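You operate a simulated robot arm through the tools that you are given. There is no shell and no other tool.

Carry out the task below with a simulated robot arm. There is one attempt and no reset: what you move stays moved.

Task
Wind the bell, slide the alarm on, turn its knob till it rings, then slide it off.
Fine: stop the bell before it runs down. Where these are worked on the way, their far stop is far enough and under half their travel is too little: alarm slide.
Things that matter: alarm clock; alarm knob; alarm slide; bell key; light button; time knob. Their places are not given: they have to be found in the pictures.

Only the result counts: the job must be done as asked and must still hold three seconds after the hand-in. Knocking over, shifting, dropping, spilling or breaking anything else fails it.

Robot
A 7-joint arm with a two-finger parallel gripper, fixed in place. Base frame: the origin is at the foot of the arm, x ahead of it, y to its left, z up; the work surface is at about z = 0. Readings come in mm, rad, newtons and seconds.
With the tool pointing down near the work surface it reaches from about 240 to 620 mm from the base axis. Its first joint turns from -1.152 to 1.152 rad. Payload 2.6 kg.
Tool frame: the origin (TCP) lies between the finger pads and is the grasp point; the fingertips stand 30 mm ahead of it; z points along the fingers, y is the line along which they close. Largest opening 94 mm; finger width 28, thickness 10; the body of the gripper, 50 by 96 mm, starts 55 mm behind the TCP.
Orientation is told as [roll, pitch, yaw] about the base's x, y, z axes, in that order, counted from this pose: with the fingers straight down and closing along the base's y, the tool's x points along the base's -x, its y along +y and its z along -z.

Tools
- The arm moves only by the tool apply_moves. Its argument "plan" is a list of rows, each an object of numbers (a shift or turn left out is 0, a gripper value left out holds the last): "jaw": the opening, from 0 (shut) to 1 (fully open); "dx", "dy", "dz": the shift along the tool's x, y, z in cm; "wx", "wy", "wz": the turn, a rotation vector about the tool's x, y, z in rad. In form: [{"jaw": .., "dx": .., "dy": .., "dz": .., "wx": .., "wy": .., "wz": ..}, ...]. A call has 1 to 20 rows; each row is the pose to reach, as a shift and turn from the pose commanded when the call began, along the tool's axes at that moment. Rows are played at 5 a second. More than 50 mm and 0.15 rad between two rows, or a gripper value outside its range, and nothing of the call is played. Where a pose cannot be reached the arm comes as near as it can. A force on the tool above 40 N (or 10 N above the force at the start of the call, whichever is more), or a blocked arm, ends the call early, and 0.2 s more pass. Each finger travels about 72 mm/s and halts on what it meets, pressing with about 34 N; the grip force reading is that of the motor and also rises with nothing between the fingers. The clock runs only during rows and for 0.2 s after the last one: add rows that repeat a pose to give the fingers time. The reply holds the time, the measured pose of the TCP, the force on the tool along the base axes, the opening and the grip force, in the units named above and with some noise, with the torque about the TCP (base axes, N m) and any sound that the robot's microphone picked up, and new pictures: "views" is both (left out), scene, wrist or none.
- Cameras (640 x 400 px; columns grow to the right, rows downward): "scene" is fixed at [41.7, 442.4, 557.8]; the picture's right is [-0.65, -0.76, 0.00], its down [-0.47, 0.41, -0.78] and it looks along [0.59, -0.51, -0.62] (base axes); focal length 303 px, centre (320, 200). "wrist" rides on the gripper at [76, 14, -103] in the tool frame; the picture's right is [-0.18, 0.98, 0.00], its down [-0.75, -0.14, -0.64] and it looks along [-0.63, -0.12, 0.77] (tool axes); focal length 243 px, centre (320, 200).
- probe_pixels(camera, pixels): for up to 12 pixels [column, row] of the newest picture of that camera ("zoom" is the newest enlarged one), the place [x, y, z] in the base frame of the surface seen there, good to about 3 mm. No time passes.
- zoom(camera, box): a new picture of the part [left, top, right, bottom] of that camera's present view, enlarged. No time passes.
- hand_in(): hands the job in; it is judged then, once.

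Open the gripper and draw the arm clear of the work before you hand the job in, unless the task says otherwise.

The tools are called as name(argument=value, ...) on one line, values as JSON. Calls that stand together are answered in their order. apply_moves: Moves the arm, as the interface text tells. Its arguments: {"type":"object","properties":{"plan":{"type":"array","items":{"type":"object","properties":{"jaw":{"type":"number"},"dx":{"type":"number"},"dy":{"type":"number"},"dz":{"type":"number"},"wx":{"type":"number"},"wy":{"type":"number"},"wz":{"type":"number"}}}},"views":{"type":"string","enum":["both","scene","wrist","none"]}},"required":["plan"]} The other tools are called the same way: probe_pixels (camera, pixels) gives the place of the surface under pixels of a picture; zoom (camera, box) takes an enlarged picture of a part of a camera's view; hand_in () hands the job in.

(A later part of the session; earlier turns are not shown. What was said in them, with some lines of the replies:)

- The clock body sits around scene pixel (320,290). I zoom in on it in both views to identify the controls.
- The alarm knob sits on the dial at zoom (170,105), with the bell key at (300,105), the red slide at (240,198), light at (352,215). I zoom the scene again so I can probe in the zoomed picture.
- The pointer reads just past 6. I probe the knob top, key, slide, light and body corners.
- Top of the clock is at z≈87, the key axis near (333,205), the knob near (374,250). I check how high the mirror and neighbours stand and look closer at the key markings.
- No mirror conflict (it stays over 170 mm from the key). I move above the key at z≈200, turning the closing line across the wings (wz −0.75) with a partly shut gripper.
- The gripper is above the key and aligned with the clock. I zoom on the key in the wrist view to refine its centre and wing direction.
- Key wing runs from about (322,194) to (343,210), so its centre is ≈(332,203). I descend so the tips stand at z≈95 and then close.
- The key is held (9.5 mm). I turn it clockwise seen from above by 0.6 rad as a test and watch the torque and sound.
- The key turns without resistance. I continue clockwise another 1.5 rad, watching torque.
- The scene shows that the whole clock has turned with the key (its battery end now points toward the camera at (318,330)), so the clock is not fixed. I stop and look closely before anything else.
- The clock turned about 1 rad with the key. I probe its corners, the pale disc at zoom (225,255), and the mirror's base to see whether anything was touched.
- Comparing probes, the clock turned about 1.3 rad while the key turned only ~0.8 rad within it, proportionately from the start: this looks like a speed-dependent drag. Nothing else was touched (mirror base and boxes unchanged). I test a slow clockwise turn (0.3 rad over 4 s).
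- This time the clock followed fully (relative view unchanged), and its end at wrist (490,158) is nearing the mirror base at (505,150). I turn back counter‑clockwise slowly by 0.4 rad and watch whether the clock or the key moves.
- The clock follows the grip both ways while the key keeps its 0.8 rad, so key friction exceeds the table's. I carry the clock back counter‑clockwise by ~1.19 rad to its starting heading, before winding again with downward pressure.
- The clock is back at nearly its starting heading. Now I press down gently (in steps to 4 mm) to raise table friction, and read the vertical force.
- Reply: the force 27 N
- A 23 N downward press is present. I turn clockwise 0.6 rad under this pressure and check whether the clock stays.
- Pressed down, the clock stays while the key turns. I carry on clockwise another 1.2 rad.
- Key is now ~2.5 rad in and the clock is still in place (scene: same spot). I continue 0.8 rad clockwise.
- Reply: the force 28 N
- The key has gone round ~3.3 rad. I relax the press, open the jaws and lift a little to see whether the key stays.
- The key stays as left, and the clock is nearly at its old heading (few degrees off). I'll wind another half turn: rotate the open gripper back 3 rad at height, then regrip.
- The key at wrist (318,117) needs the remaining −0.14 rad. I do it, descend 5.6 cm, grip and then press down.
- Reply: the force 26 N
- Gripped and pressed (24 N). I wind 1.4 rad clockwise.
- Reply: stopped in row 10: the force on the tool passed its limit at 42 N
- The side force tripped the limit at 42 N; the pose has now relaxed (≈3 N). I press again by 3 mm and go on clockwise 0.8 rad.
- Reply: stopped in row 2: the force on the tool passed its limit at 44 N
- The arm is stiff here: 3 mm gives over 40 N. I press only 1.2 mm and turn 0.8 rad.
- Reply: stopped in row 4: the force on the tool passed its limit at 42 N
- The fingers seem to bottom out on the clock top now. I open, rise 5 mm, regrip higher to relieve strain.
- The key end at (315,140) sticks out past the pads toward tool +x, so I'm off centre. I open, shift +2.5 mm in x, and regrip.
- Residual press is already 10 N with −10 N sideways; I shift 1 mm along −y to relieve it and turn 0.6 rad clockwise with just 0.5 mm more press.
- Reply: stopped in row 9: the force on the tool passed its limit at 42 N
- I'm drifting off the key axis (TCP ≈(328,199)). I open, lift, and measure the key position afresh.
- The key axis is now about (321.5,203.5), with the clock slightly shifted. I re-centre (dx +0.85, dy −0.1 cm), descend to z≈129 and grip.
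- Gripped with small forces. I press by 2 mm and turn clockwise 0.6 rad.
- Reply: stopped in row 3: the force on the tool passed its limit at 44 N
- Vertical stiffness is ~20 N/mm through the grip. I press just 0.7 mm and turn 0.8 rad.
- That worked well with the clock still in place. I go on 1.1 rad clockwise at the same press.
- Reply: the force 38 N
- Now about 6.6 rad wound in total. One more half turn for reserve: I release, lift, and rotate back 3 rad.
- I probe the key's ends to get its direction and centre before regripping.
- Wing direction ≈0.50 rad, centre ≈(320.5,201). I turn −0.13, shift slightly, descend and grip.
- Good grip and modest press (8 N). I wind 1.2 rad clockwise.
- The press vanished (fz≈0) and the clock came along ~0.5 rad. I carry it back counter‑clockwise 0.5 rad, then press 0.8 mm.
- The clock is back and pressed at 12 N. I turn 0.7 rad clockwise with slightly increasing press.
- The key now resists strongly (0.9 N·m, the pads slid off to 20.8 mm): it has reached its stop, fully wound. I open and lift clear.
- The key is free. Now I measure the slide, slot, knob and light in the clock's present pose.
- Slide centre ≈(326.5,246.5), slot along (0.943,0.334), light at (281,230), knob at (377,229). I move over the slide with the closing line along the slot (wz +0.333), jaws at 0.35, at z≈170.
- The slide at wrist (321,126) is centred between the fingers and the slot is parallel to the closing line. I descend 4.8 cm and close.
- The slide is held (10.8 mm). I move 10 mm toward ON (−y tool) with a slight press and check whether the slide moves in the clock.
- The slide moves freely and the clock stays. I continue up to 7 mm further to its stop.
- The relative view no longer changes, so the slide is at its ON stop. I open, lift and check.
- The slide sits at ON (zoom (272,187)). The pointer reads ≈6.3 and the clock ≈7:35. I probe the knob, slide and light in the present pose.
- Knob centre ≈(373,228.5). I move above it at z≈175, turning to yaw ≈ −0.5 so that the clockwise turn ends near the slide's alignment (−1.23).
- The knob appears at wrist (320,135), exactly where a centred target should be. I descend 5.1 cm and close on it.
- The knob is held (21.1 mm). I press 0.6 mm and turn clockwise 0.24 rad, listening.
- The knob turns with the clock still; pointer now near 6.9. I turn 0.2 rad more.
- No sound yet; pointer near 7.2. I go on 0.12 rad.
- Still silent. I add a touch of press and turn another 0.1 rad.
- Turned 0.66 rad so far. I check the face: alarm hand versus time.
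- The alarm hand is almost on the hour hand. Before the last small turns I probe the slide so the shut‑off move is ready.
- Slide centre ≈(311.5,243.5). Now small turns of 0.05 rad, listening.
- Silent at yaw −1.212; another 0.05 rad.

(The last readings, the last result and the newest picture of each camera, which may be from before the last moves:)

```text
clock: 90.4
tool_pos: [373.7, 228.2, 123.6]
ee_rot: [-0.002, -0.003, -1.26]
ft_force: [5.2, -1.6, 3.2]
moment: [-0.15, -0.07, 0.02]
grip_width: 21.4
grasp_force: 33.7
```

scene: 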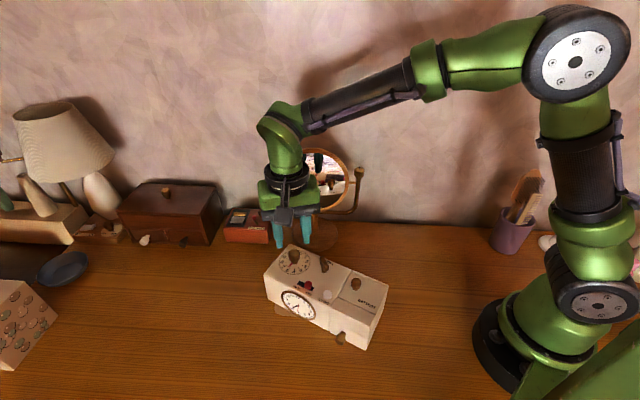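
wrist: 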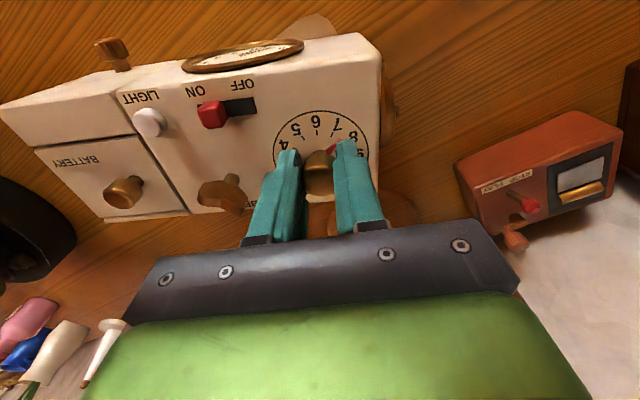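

Still silent; another 0.05 rad with a little more press.

apply_moves(plan=[{"dz": 0.02, "wz": 0.05}], views="wrist")

zoom(camera="scene", box=[256, 270, 336, 330])

zoom(camera="wrist", box=[170, 30, 390, 220])

```text
clock: 90.8
tool_pos: [372.9, 228.4, 123.3]
ee_rot: [0.001, -0.002, -1.311]
ft_force: [6.4, 1.5, 5.9]
moment: [-0.67, -0.28, 0.02]
grip_width: 21.5
grasp_force: 33.6
```

wrist: 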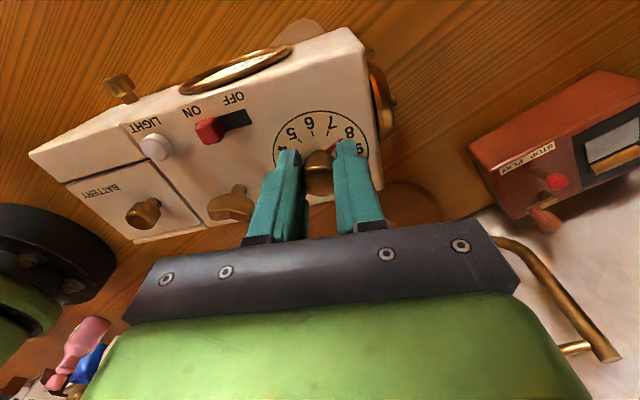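

```text
6.67 times, centred on (296, 300) of scene
```

zoom: 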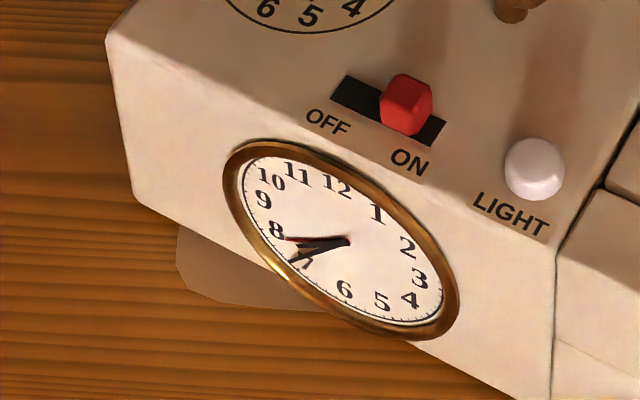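

```text
2.11 times, centred on (280, 125) of wrist
```

zoom: 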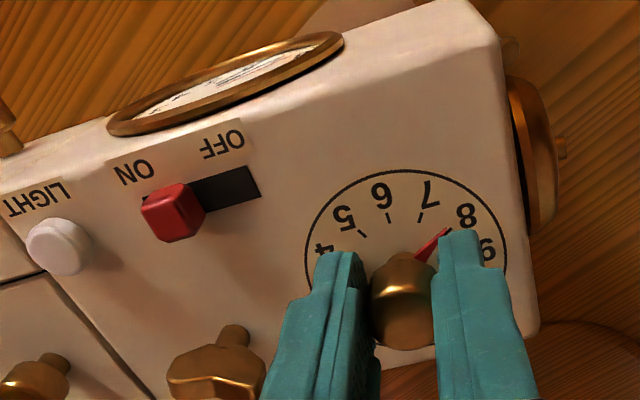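

The alarm hand is now close to or just past the hour hand (measured ≈7.7 vs 7.6), no sound yet. I continue in small steps while listening.

apply_moves(plan=[{"wz": 0.05}], views="none")

```text
clock: 91.2
tool_pos: [372.7, 228.2, 123.1]
ee_rot: [0.0, -0.003, -1.359]
ft_force: [7.4, 3.7, 8.0]
moment: [-0.49, -0.18, 0.03]
grip_width: 21.3
grasp_force: 34.0
```

Silent; two more small steps.

apply_moves(plan=[{"wz": 0.05}, {"wz": 0.1}], views="wrist")

zoom(camera="scene", box=[256, 270, 336, 330])

zoom(camera="wrist", box=[170, 30, 390, 220])

```text
clock: 91.8
tool_pos: [373.0, 227.7, 124.3]
ee_rot: [-0.002, -0.001, -1.461]
ft_force: [8.2, 5.9, 7.6]
moment: [-0.02, -0.12, 0.02]
grip_width: 21.2
grasp_force: 33.8
```

wrist: 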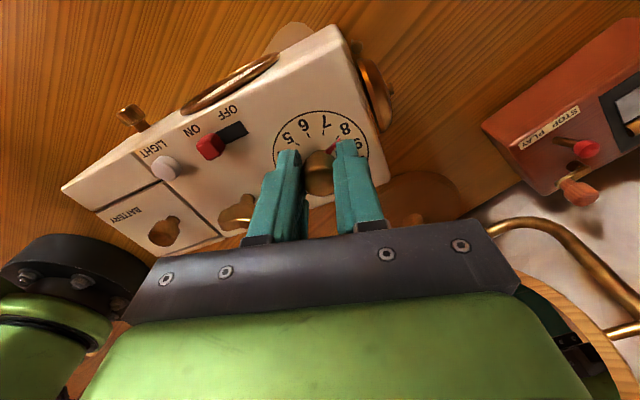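

```text
6.67 times, centred on (296, 300) of scene
```

zoom: 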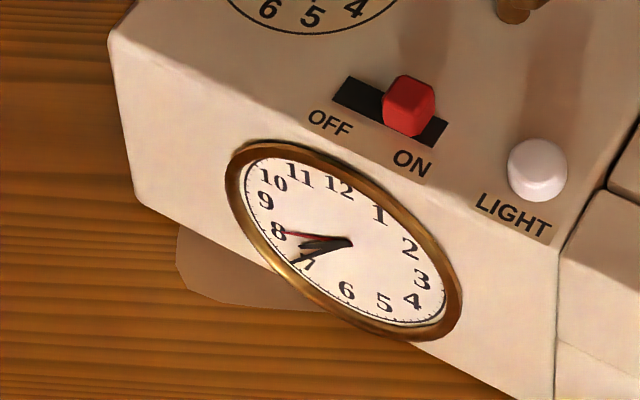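

```text
2.11 times, centred on (280, 125) of wrist
```

zoom: 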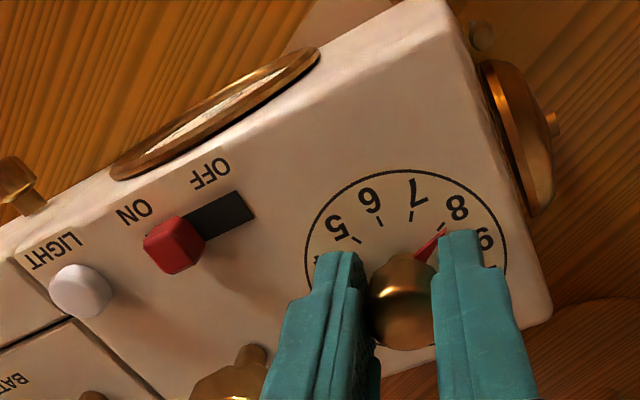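

The alarm hand is now at about 8, past the hour hand, without ringing; perhaps the match is narrow. I come back counter‑clockwise in fine steps (0.025 rad per row), listening.

apply_moves(plan=[{"wz": -0.025}, {"wz": -0.05}, {"wz": -0.075}, {"wz": -0.1}], views="none")

apply_moves(plan=[{"wz": -0.025}, {"wz": -0.05}], views="none")

```text
clock: 92.8
tool_pos: [371.7, 228.7, 123.5]
ee_rot: [-0.002, -0.003, -1.361]
ft_force: [-6.4, 0.7, 17.2]
moment: [0.27, 0.15, -0.02]
grip_width: 21.3
grasp_force: 34.3
```

```text
clock: 93.4
tool_pos: [371.8, 227.3, 122.8]
ee_rot: [-0.001, -0.002, -1.312]
ft_force: [-6.0, 1.3, 13.0]
moment: [0.66, 0.27, 0.01]
grip_width: 21.3
grasp_force: 33.4
```

Silent at −1.312. Another 0.04 rad back in 0.02 steps.

apply_moves(plan=[{"wz": -0.02}, {"wz": -0.04}], views="none")

```text
clock: 94.0
tool_pos: [371.9, 227.1, 123.4]
ee_rot: [-0.005, -0.003, -1.269]
ft_force: [-11.2, -0.2, 14.8]
moment: [0.05, 0.05, -0.05]
grip_width: 21.2
grasp_force: 34.1
```

Silent. Another 0.04 rad back.

apply_moves(plan=[{"wz": -0.02}, {"wz": -0.04}], views="none")

```text
clock: 94.6
tool_pos: [372.9, 228.1, 122.0]
ee_rot: [-0.003, -0.005, -1.23]
ft_force: [-11.4, -3.6, 11.7]
moment: [0.02, 0.19, -0.01]
grip_width: 21.4
grasp_force: 34.0
```

Silent. Another 0.04 rad, with pictures to check the hands.

apply_moves(plan=[{"wz": -0.02}, {"wz": -0.04}], views="wrist")

zoom(camera="scene", box=[278, 284, 318, 320])

```text
clock: 95.2
tool_pos: [372.7, 228.4, 122.3]
ee_rot: [-0.002, -0.004, -1.189]
ft_force: [-10.0, -4.2, 12.5]
moment: [-0.26, 0.1, 0.0]
grip_width: 21.0
grasp_force: 34.6
```

wrist: 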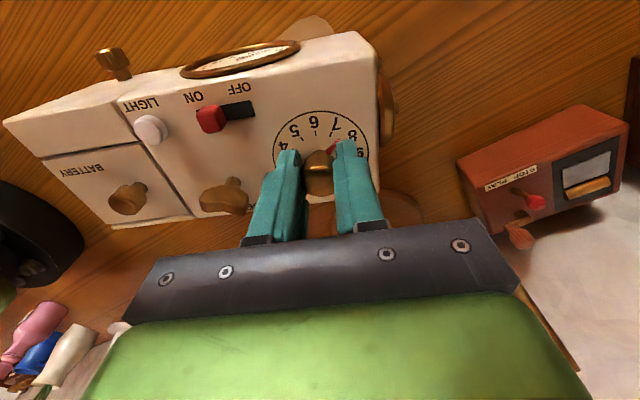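

```text
11.11 times, centred on (298, 302) of scene
```

zoom: 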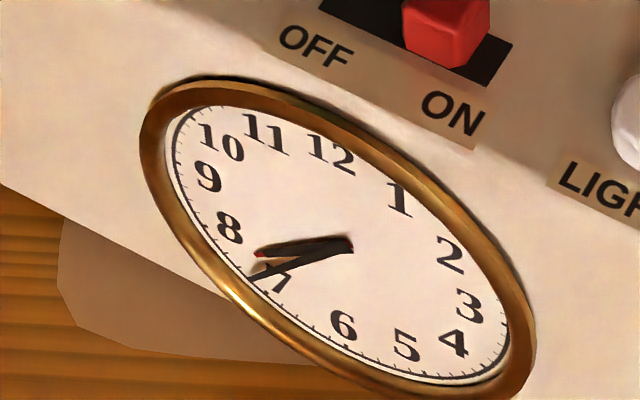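

The red hand now coincides with the hour hand, still silent. I try slightly further back in fine steps.

apply_moves(plan=[{"wz": -0.015}, {"wz": -0.03}], views="none")

apply_moves(plan=[{"wz": -0.015}, {"wz": -0.03}], views="none")

```text
clock: 95.8
tool_pos: [373.5, 227.9, 122.7]
ee_rot: [-0.001, -0.001, -1.161]
ft_force: [-7.1, -0.9, 10.0]
moment: [-0.51, -0.11, -0.03]
grip_width: 21.1
grasp_force: 33.9
```

```text
clock: 96.4
tool_pos: [372.1, 226.8, 122.3]
ee_rot: [0.0, -0.004, -1.13]
ft_force: [-1.1, 1.8, 5.5]
moment: [-0.05, -0.08, 0.0]
grip_width: 21.2
grasp_force: 33.6
```

Still silent. I set the knob back onto the match (yaw ≈ −1.19) and hold there 1.4 s in case the bell needs a moment.

apply_moves(plan=[{"wz": 0.03}, {"wz": 0.06}, {"wz": 0.06}, {"wz": 0.06}, {"wz": 0.06}, {"wz": 0.06}, {"wz": 0.06}, {"wz": 0.06}], views="wrist")

zoom(camera="scene", box=[278, 274, 328, 320])

zoom(camera="scene", box=[250, 235, 400, 355])

```text
clock: 98.2
tool_pos: [371.4, 227.1, 124.2]
ee_rot: [-0.001, -0.004, -1.19]
ft_force: [1.0, 2.4, -0.3]
moment: [0.14, 0.02, 0.01]
grip_width: 21.3
grasp_force: 33.8
```

wrist: 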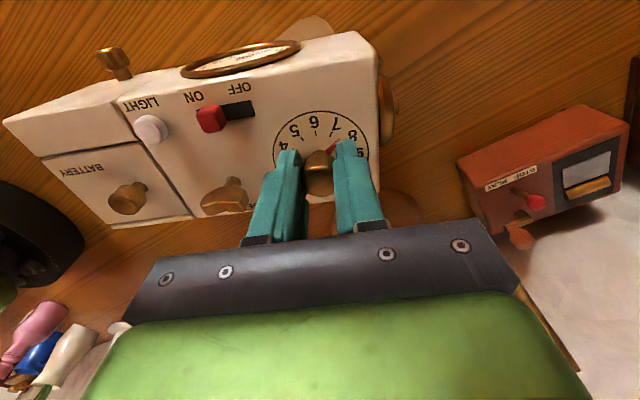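

```text
8.70 times, centred on (303, 297) of scene
```

zoom: 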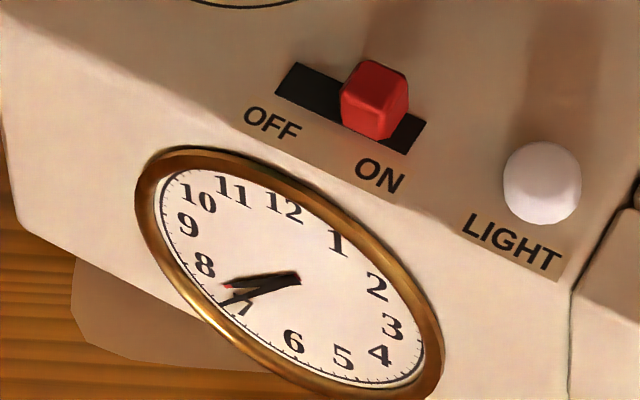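

```text
3.33 times, centred on (325, 295) of scene
```

zoom: 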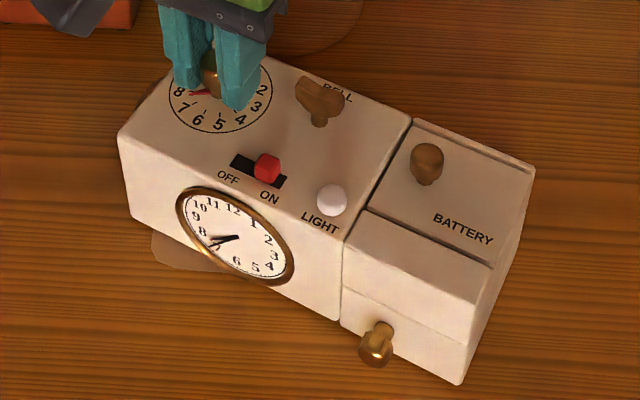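

The bell key seems to have changed its orientation since I released it; I look closely to see whether it is unwinding.

zoom(camera="wrist", box=[130, 70, 330, 220])

zoom(camera="scene", box=[270, 236, 366, 306])

```text
2.67 times, centred on (230, 145) of wrist
```

zoom: 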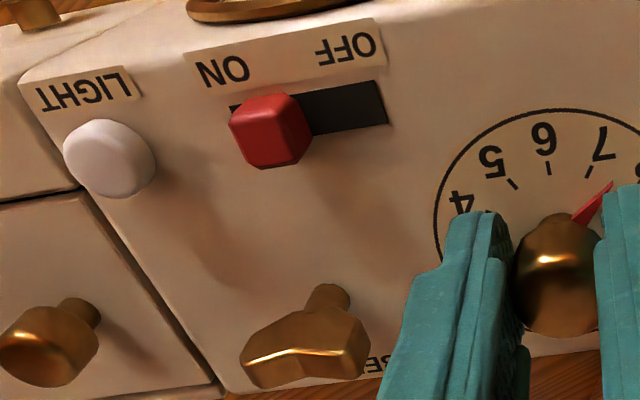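

```text
5.71 times, centred on (318, 271) of scene
```

zoom: 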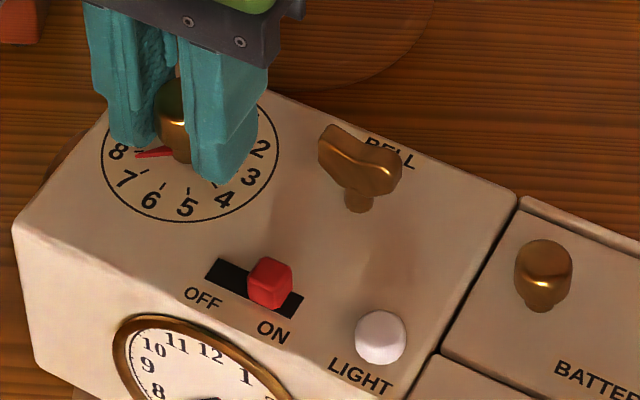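

The key wing now lies along the clock's long axis, ~35° back from where I left it, so the spring has been letting go, i.e. the bell may be working. I hold 0.4 s and compare the key and listen.

apply_moves(plan=[{"wz": 0.0}], views="both")

zoom(camera="scene", box=[270, 236, 366, 306])

zoom(camera="wrist", box=[130, 70, 330, 220])

```text
clock: 98.6
tool_pos: [372.3, 227.9, 123.4]
ee_rot: [-0.003, -0.003, -1.191]
ft_force: [1.3, 3.0, 0.3]
moment: [0.12, -0.01, 0.03]
grip_width: 21.3
grasp_force: 34.8
```

scene: 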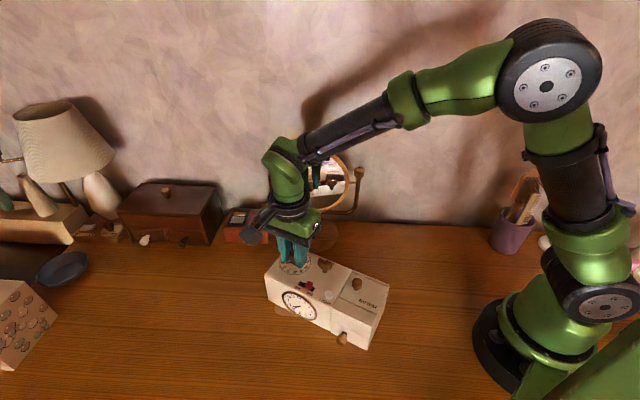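
wrist: 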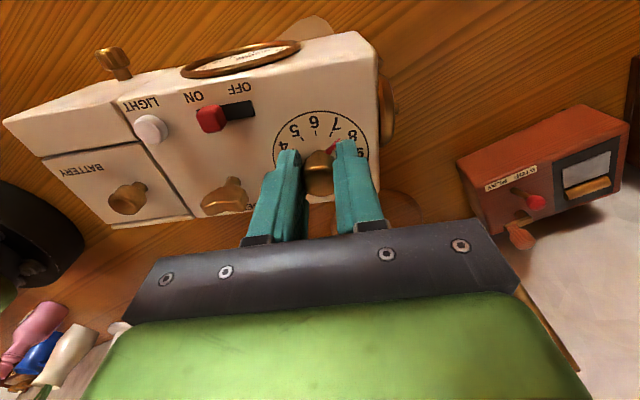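

```text
5.71 times, centred on (318, 271) of scene
```

zoom: 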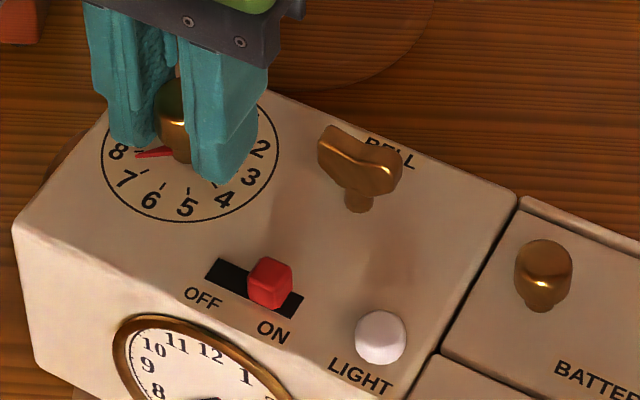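

```text
2.67 times, centred on (230, 145) of wrist
```

zoom: 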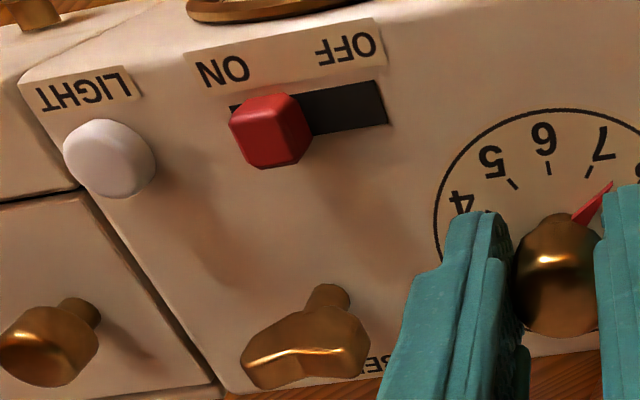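

The key seems to have moved a few degrees again. I hold 0.8 s more and compare once more to be sure it is running.

apply_moves(plan=[{"wz": 0.0}, {"wz": 0.0}, {"wz": 0.0}], views="both")

zoom(camera="scene", box=[270, 236, 366, 306])

zoom(camera="wrist", box=[130, 70, 330, 220])

```text
clock: 99.4
tool_pos: [373.7, 227.6, 122.8]
ee_rot: [-0.002, -0.002, -1.191]
ft_force: [1.3, 2.1, 0.5]
moment: [0.04, -0.07, -0.03]
grip_width: 21.3
grasp_force: 33.7
```

scene: 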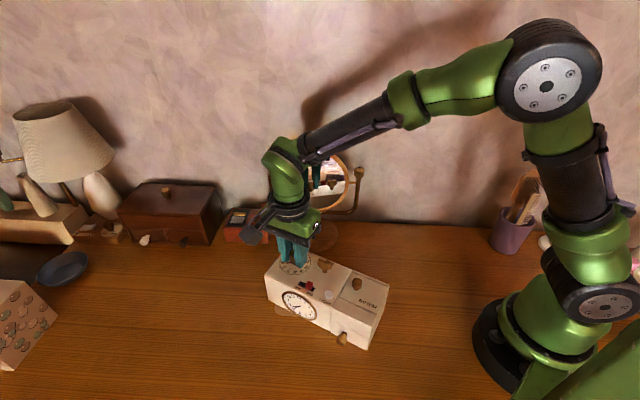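
wrist: 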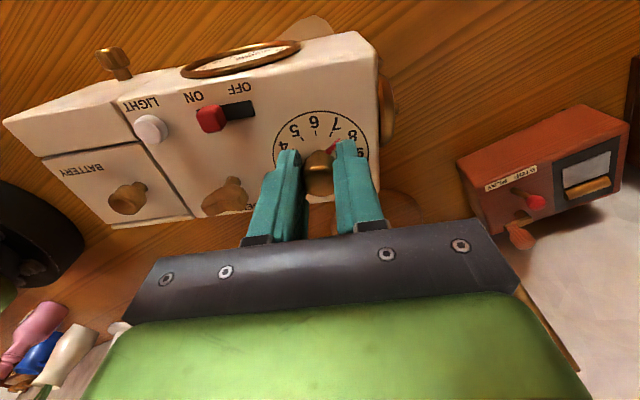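

```text
5.71 times, centred on (318, 271) of scene
```

zoom: 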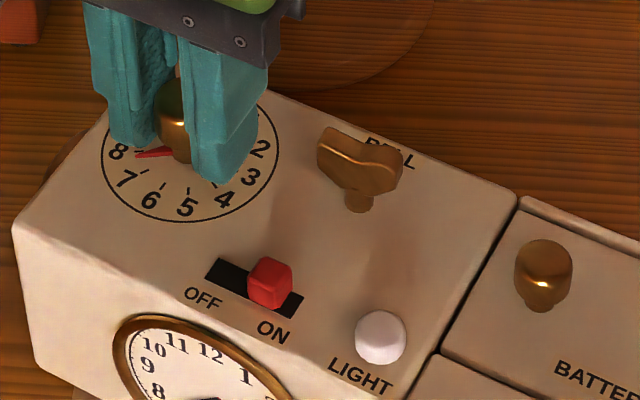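

```text
2.67 times, centred on (230, 145) of wrist
```

zoom: 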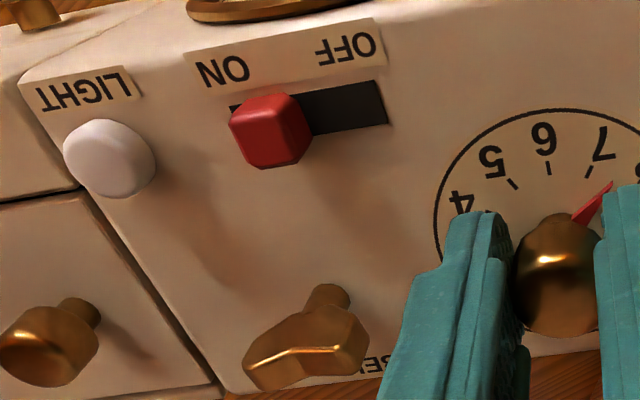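

The key does creep. I take a high zoom of it now for reference, before another hold.

zoom(camera="scene", box=[310, 250, 350, 275])

zoom(camera="wrist", box=[190, 165, 280, 225])

apply_moves(plan=[{"wz": 0.0}, {"wz": 0.0}, {"wz": 0.0}, {"wz": 0.0}, {"wz": 0.0}, {"wz": 0.0}], views="scene")

zoom(camera="scene", box=[310, 250, 350, 275])

zoom(camera="wrist", box=[190, 165, 280, 225])

```text
16.00 times, centred on (330, 262) of scene
```

zoom: 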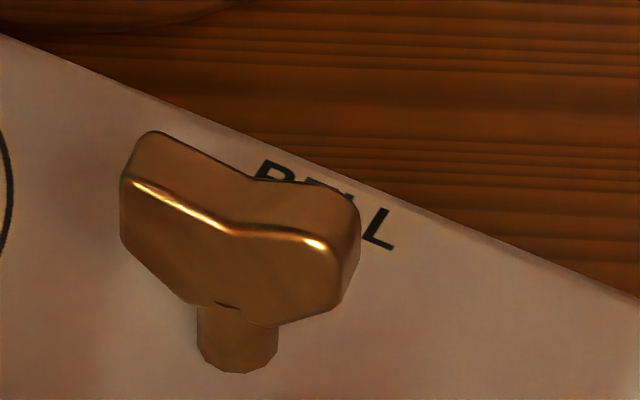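

```text
6.67 times, centred on (235, 195) of wrist
```

zoom: 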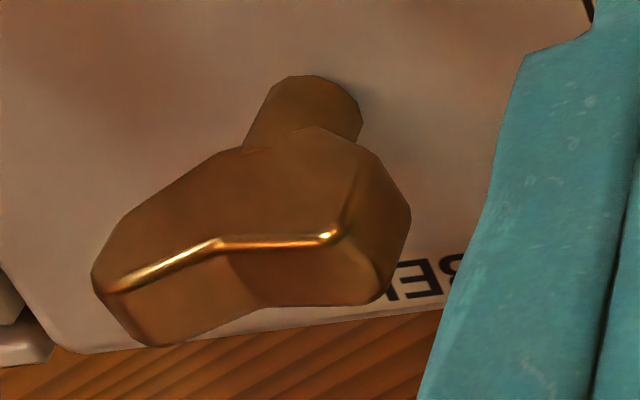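

```text
clock: 100.8
tool_pos: [372.0, 227.9, 122.5]
ee_rot: [-0.004, -0.005, -1.189]
ft_force: [1.4, 0.9, 0.3]
moment: [0.05, -0.08, -0.04]
grip_width: 21.0
grasp_force: 33.7
```

scene: 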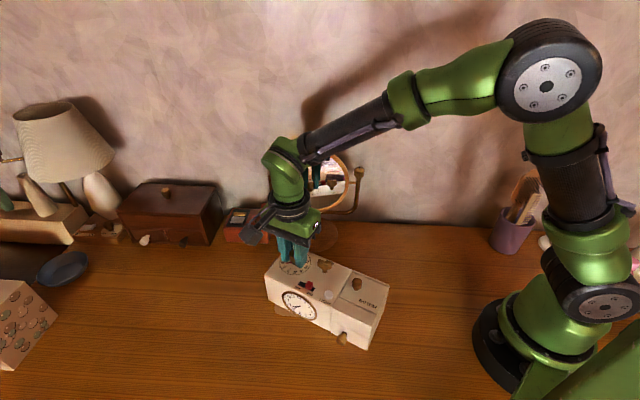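

```text
16.00 times, centred on (330, 262) of scene
```

zoom: 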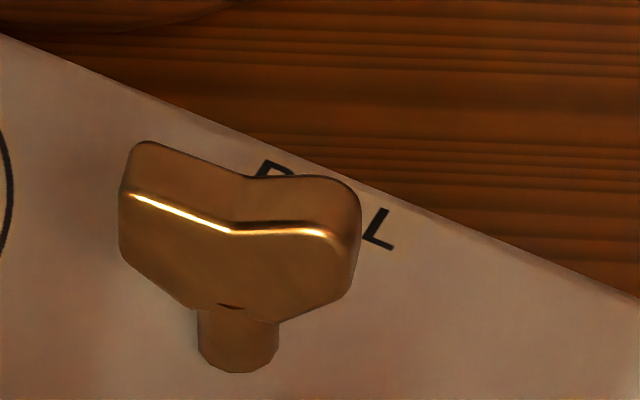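

```text
6.67 times, centred on (235, 195) of wrist
```

zoom: 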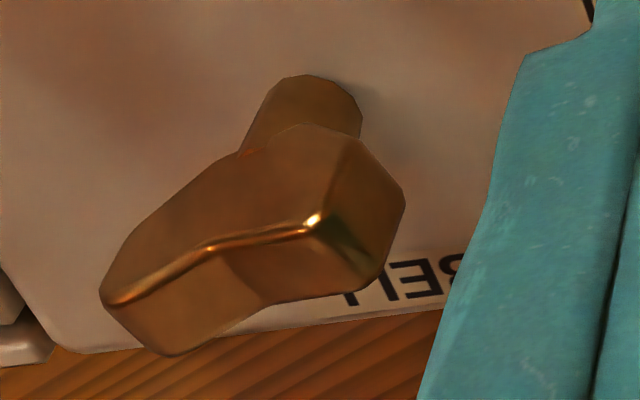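

The key clearly turns back ~8° in 1.4 s (about 0.1 rad/s), which dates the start to ≈90–91 s, exactly when the alarm hand met the time: the bell is running. I now release the knob, lift, go to the slide, grip it and slide it 13 mm to OFF.

apply_moves(plan=[{"jaw": 0.4}, {"jaw": 0.4, "dz": -1.5}, {"jaw": 0.4, "dz": -3.4}, {"jaw": 0.35, "dx": 1.9, "dy": -2.55, "dz": -3.4}, {"jaw": 0.27, "dx": 3.75, "dy": -5.07, "dz": -3.4}, {"jaw": 0.27, "dx": 3.75, "dy": -5.07, "dz": -3.0}, {"jaw": 0.27, "dx": 3.75, "dy": -5.07, "dz": -1.5}, {"jaw": 0.27, "dx": 3.75, "dy": -5.07, "dz": 0.1}, {"jaw": 0.0, "dx": 3.75, "dy": -5.07, "dz": 0.1}, {"jaw": 0.0, "dx": 3.75, "dy": -5.07, "dz": 0.1}, {"jaw": 0.0, "dx": 3.75, "dy": -5.07, "dz": 0.1}, {"jaw": 0.0, "dx": 3.75, "dy": -4.6, "dz": 0.1}, {"jaw": 0.0, "dx": 3.75, "dy": -4.2, "dz": 0.1}, {"jaw": 0.0, "dx": 3.75, "dy": -3.8, "dz": 0.1}, {"jaw": 0.0, "dx": 3.75, "dy": -3.7, "dz": 0.1}], views="both")

zoom(camera="scene", box=[256, 236, 352, 306])

zoom(camera="wrist", box=[200, 60, 460, 220])

```text
clock: 104.0
tool_pos: [323.8, 247.7, 122.6]
ee_rot: [-0.003, -0.002, -1.19]
ft_force: [-13.3, -4.0, 13.1]
moment: [-0.05, 0.33, -0.24]
grip_width: 10.9
grasp_force: 34.1
```

scene: 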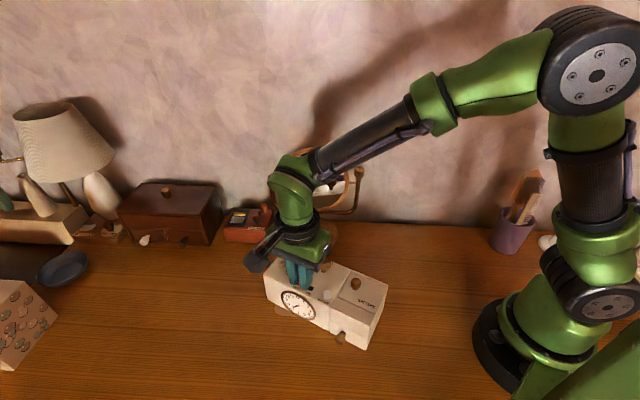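
wrist: 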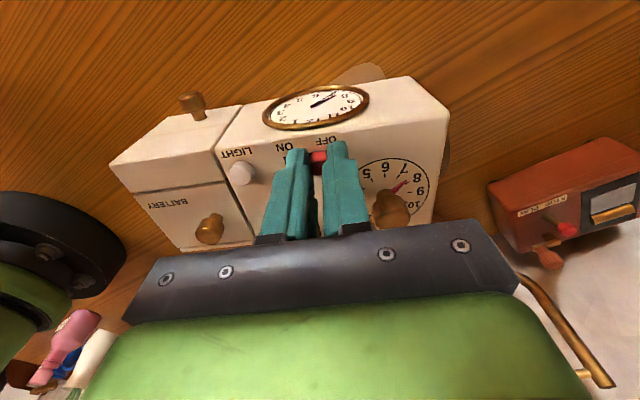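

```text
5.71 times, centred on (304, 271) of scene
```

zoom: 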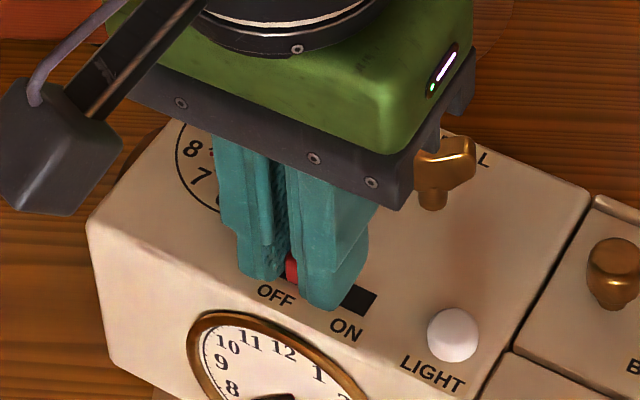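

```text
2.46 times, centred on (330, 140) of wrist
```

zoom: 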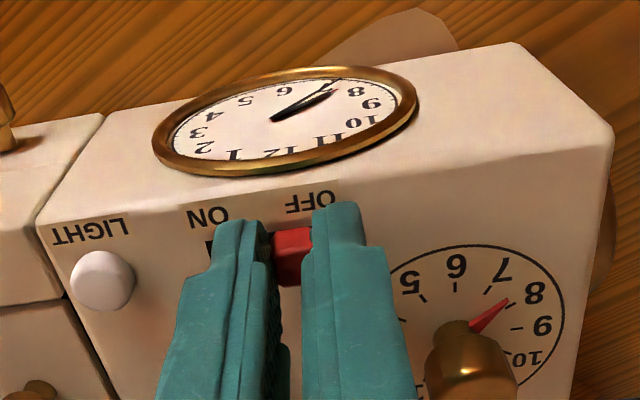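

The slide is back at OFF against its stop (−13 N). I open, lift clear, and check that the key no longer turns.

apply_moves(plan=[{"jaw": 0.25}, {"jaw": 0.25}, {"jaw": 0.25, "dz": -2.0}, {"jaw": 0.25, "dz": -5.0}, {"jaw": 0.3, "dz": -8.0}, {"jaw": 0.4, "dz": -11.0}, {"jaw": 0.4, "dz": -12.0}], views="both")

zoom(camera="wrist", box=[240, 60, 420, 190])

zoom(camera="scene", box=[256, 246, 352, 316])

```text
clock: 105.6
tool_pos: [324.2, 248.1, 242.0]
ee_rot: [-0.001, -0.003, -1.19]
ft_force: [0.6, -0.6, -0.8]
moment: [-0.03, -0.01, 0.03]
grip_width: 37.8
grasp_force: 0.1
```

scene: 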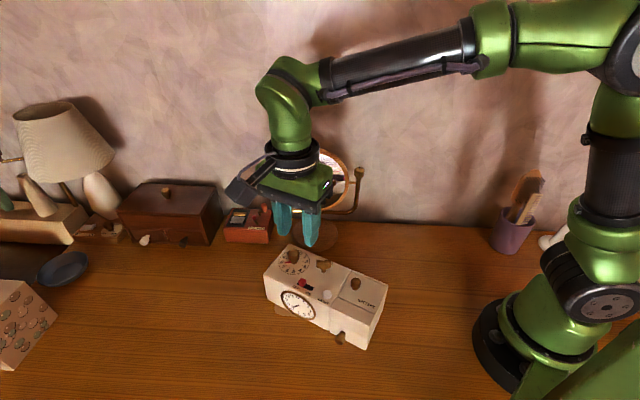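
wrist: 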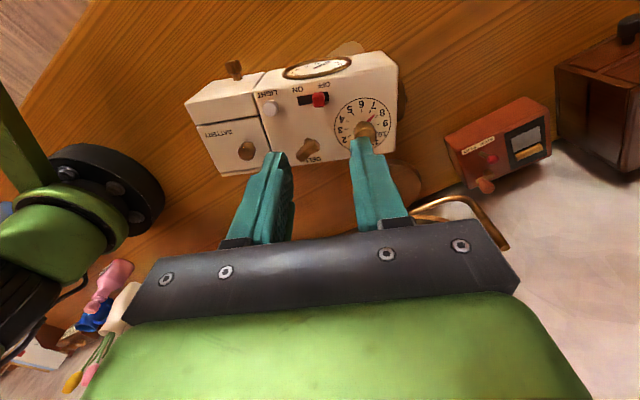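

```text
3.08 times, centred on (330, 125) of wrist
```

zoom: 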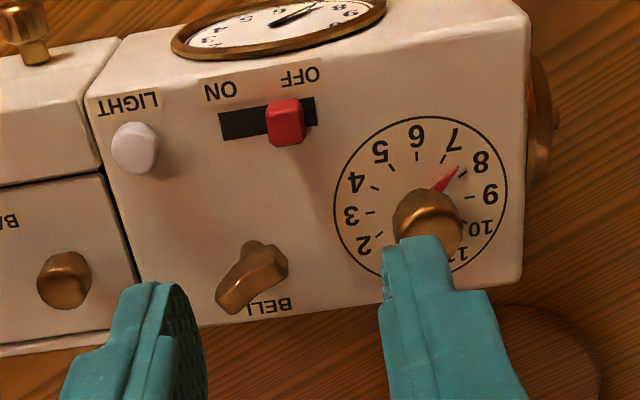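

```text
5.71 times, centred on (304, 281) of scene
```

zoom: 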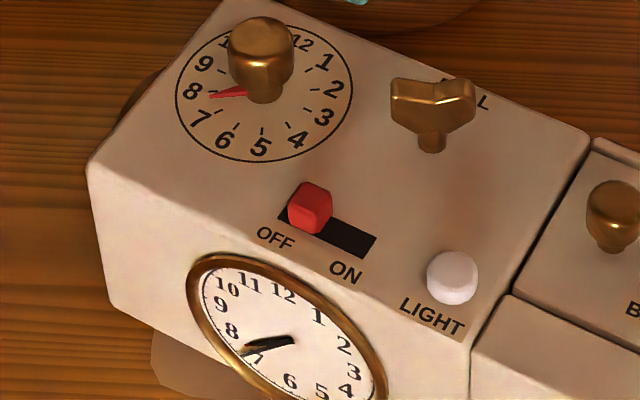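

The slide is at OFF. I record the key, wait while moving the arm further up, and compare.

zoom(camera="scene", box=[310, 250, 350, 275])

apply_moves(plan=[{"dz": -2.0}, {"dz": -4.0}, {"dz": -6.0}, {"dz": -8.0}, {"dz": -8.0}, {"dz": -8.0}, {"dz": -8.0}, {"dz": -8.0}], views="scene")

zoom(camera="scene", box=[310, 250, 350, 275])

```text
16.00 times, centred on (330, 262) of scene
```

zoom: 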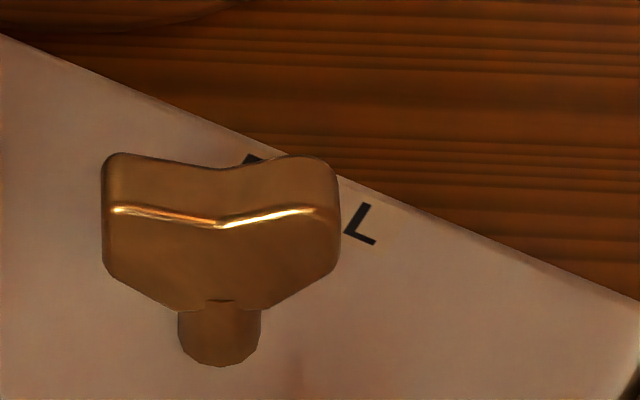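

```text
clock: 107.4
tool_pos: [323.5, 249.9, 321.9]
ee_rot: [0.0, -0.002, -1.19]
ft_force: [0.4, -0.6, 0.3]
moment: [-0.01, 0.0, -0.03]
grip_width: 37.4
grasp_force: 0.0
```

scene: 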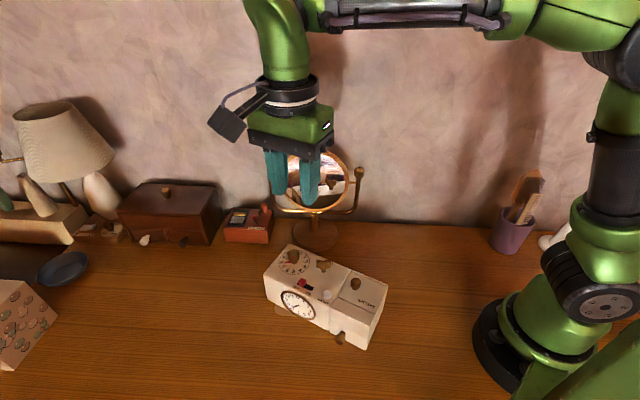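

```text
16.00 times, centred on (330, 262) of scene
```

zoom: 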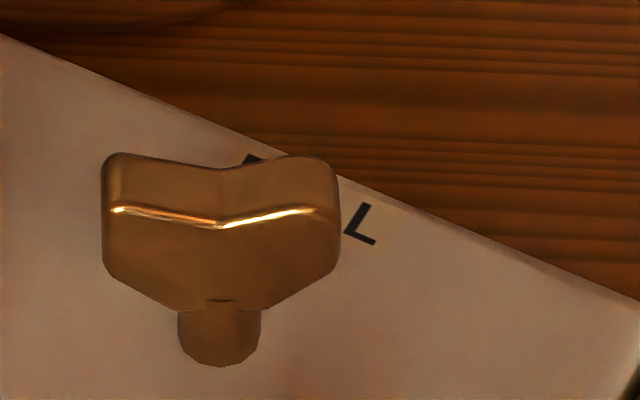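

The key has stopped moving entirely after sliding to OFF, so the bell is stopped with most of its winding left. The slide is OFF, nothing else is disturbed, and the arm is clear with the gripper open, so I hand in.

hand_in()

```text
The job is handed in.
```

I wound the bell, slid the alarm on, turned its knob until the bell ran, then slid it off. I've handed it in, but two things are uncertain: the bell was never heard, and the clock moved.

- **Ringing:** No sound ever came through in the readings. I judged the bell was ringing because its key turned back steadily, about 0.1 rad/s. By my estimate that began only once the alarm hand met the clock's time, about 7:36. The key stopped completely after I slid the alarm off.
- **Winding:** I turned the key clockwise, a little over one turn, until it hit its stop. It unwound only a small part of that, so the bell was stopped well before running down.
- **Clock position:** The clock isn't fixed to the table and turned with the key at first. I brought most of that back, but it ended about 20° off its starting heading and shifted by a centimetre or so. I left it there rather than risk moving it again.

I saw nothing else disturbed. I left the gripper open and the arm raised clear of the clock.
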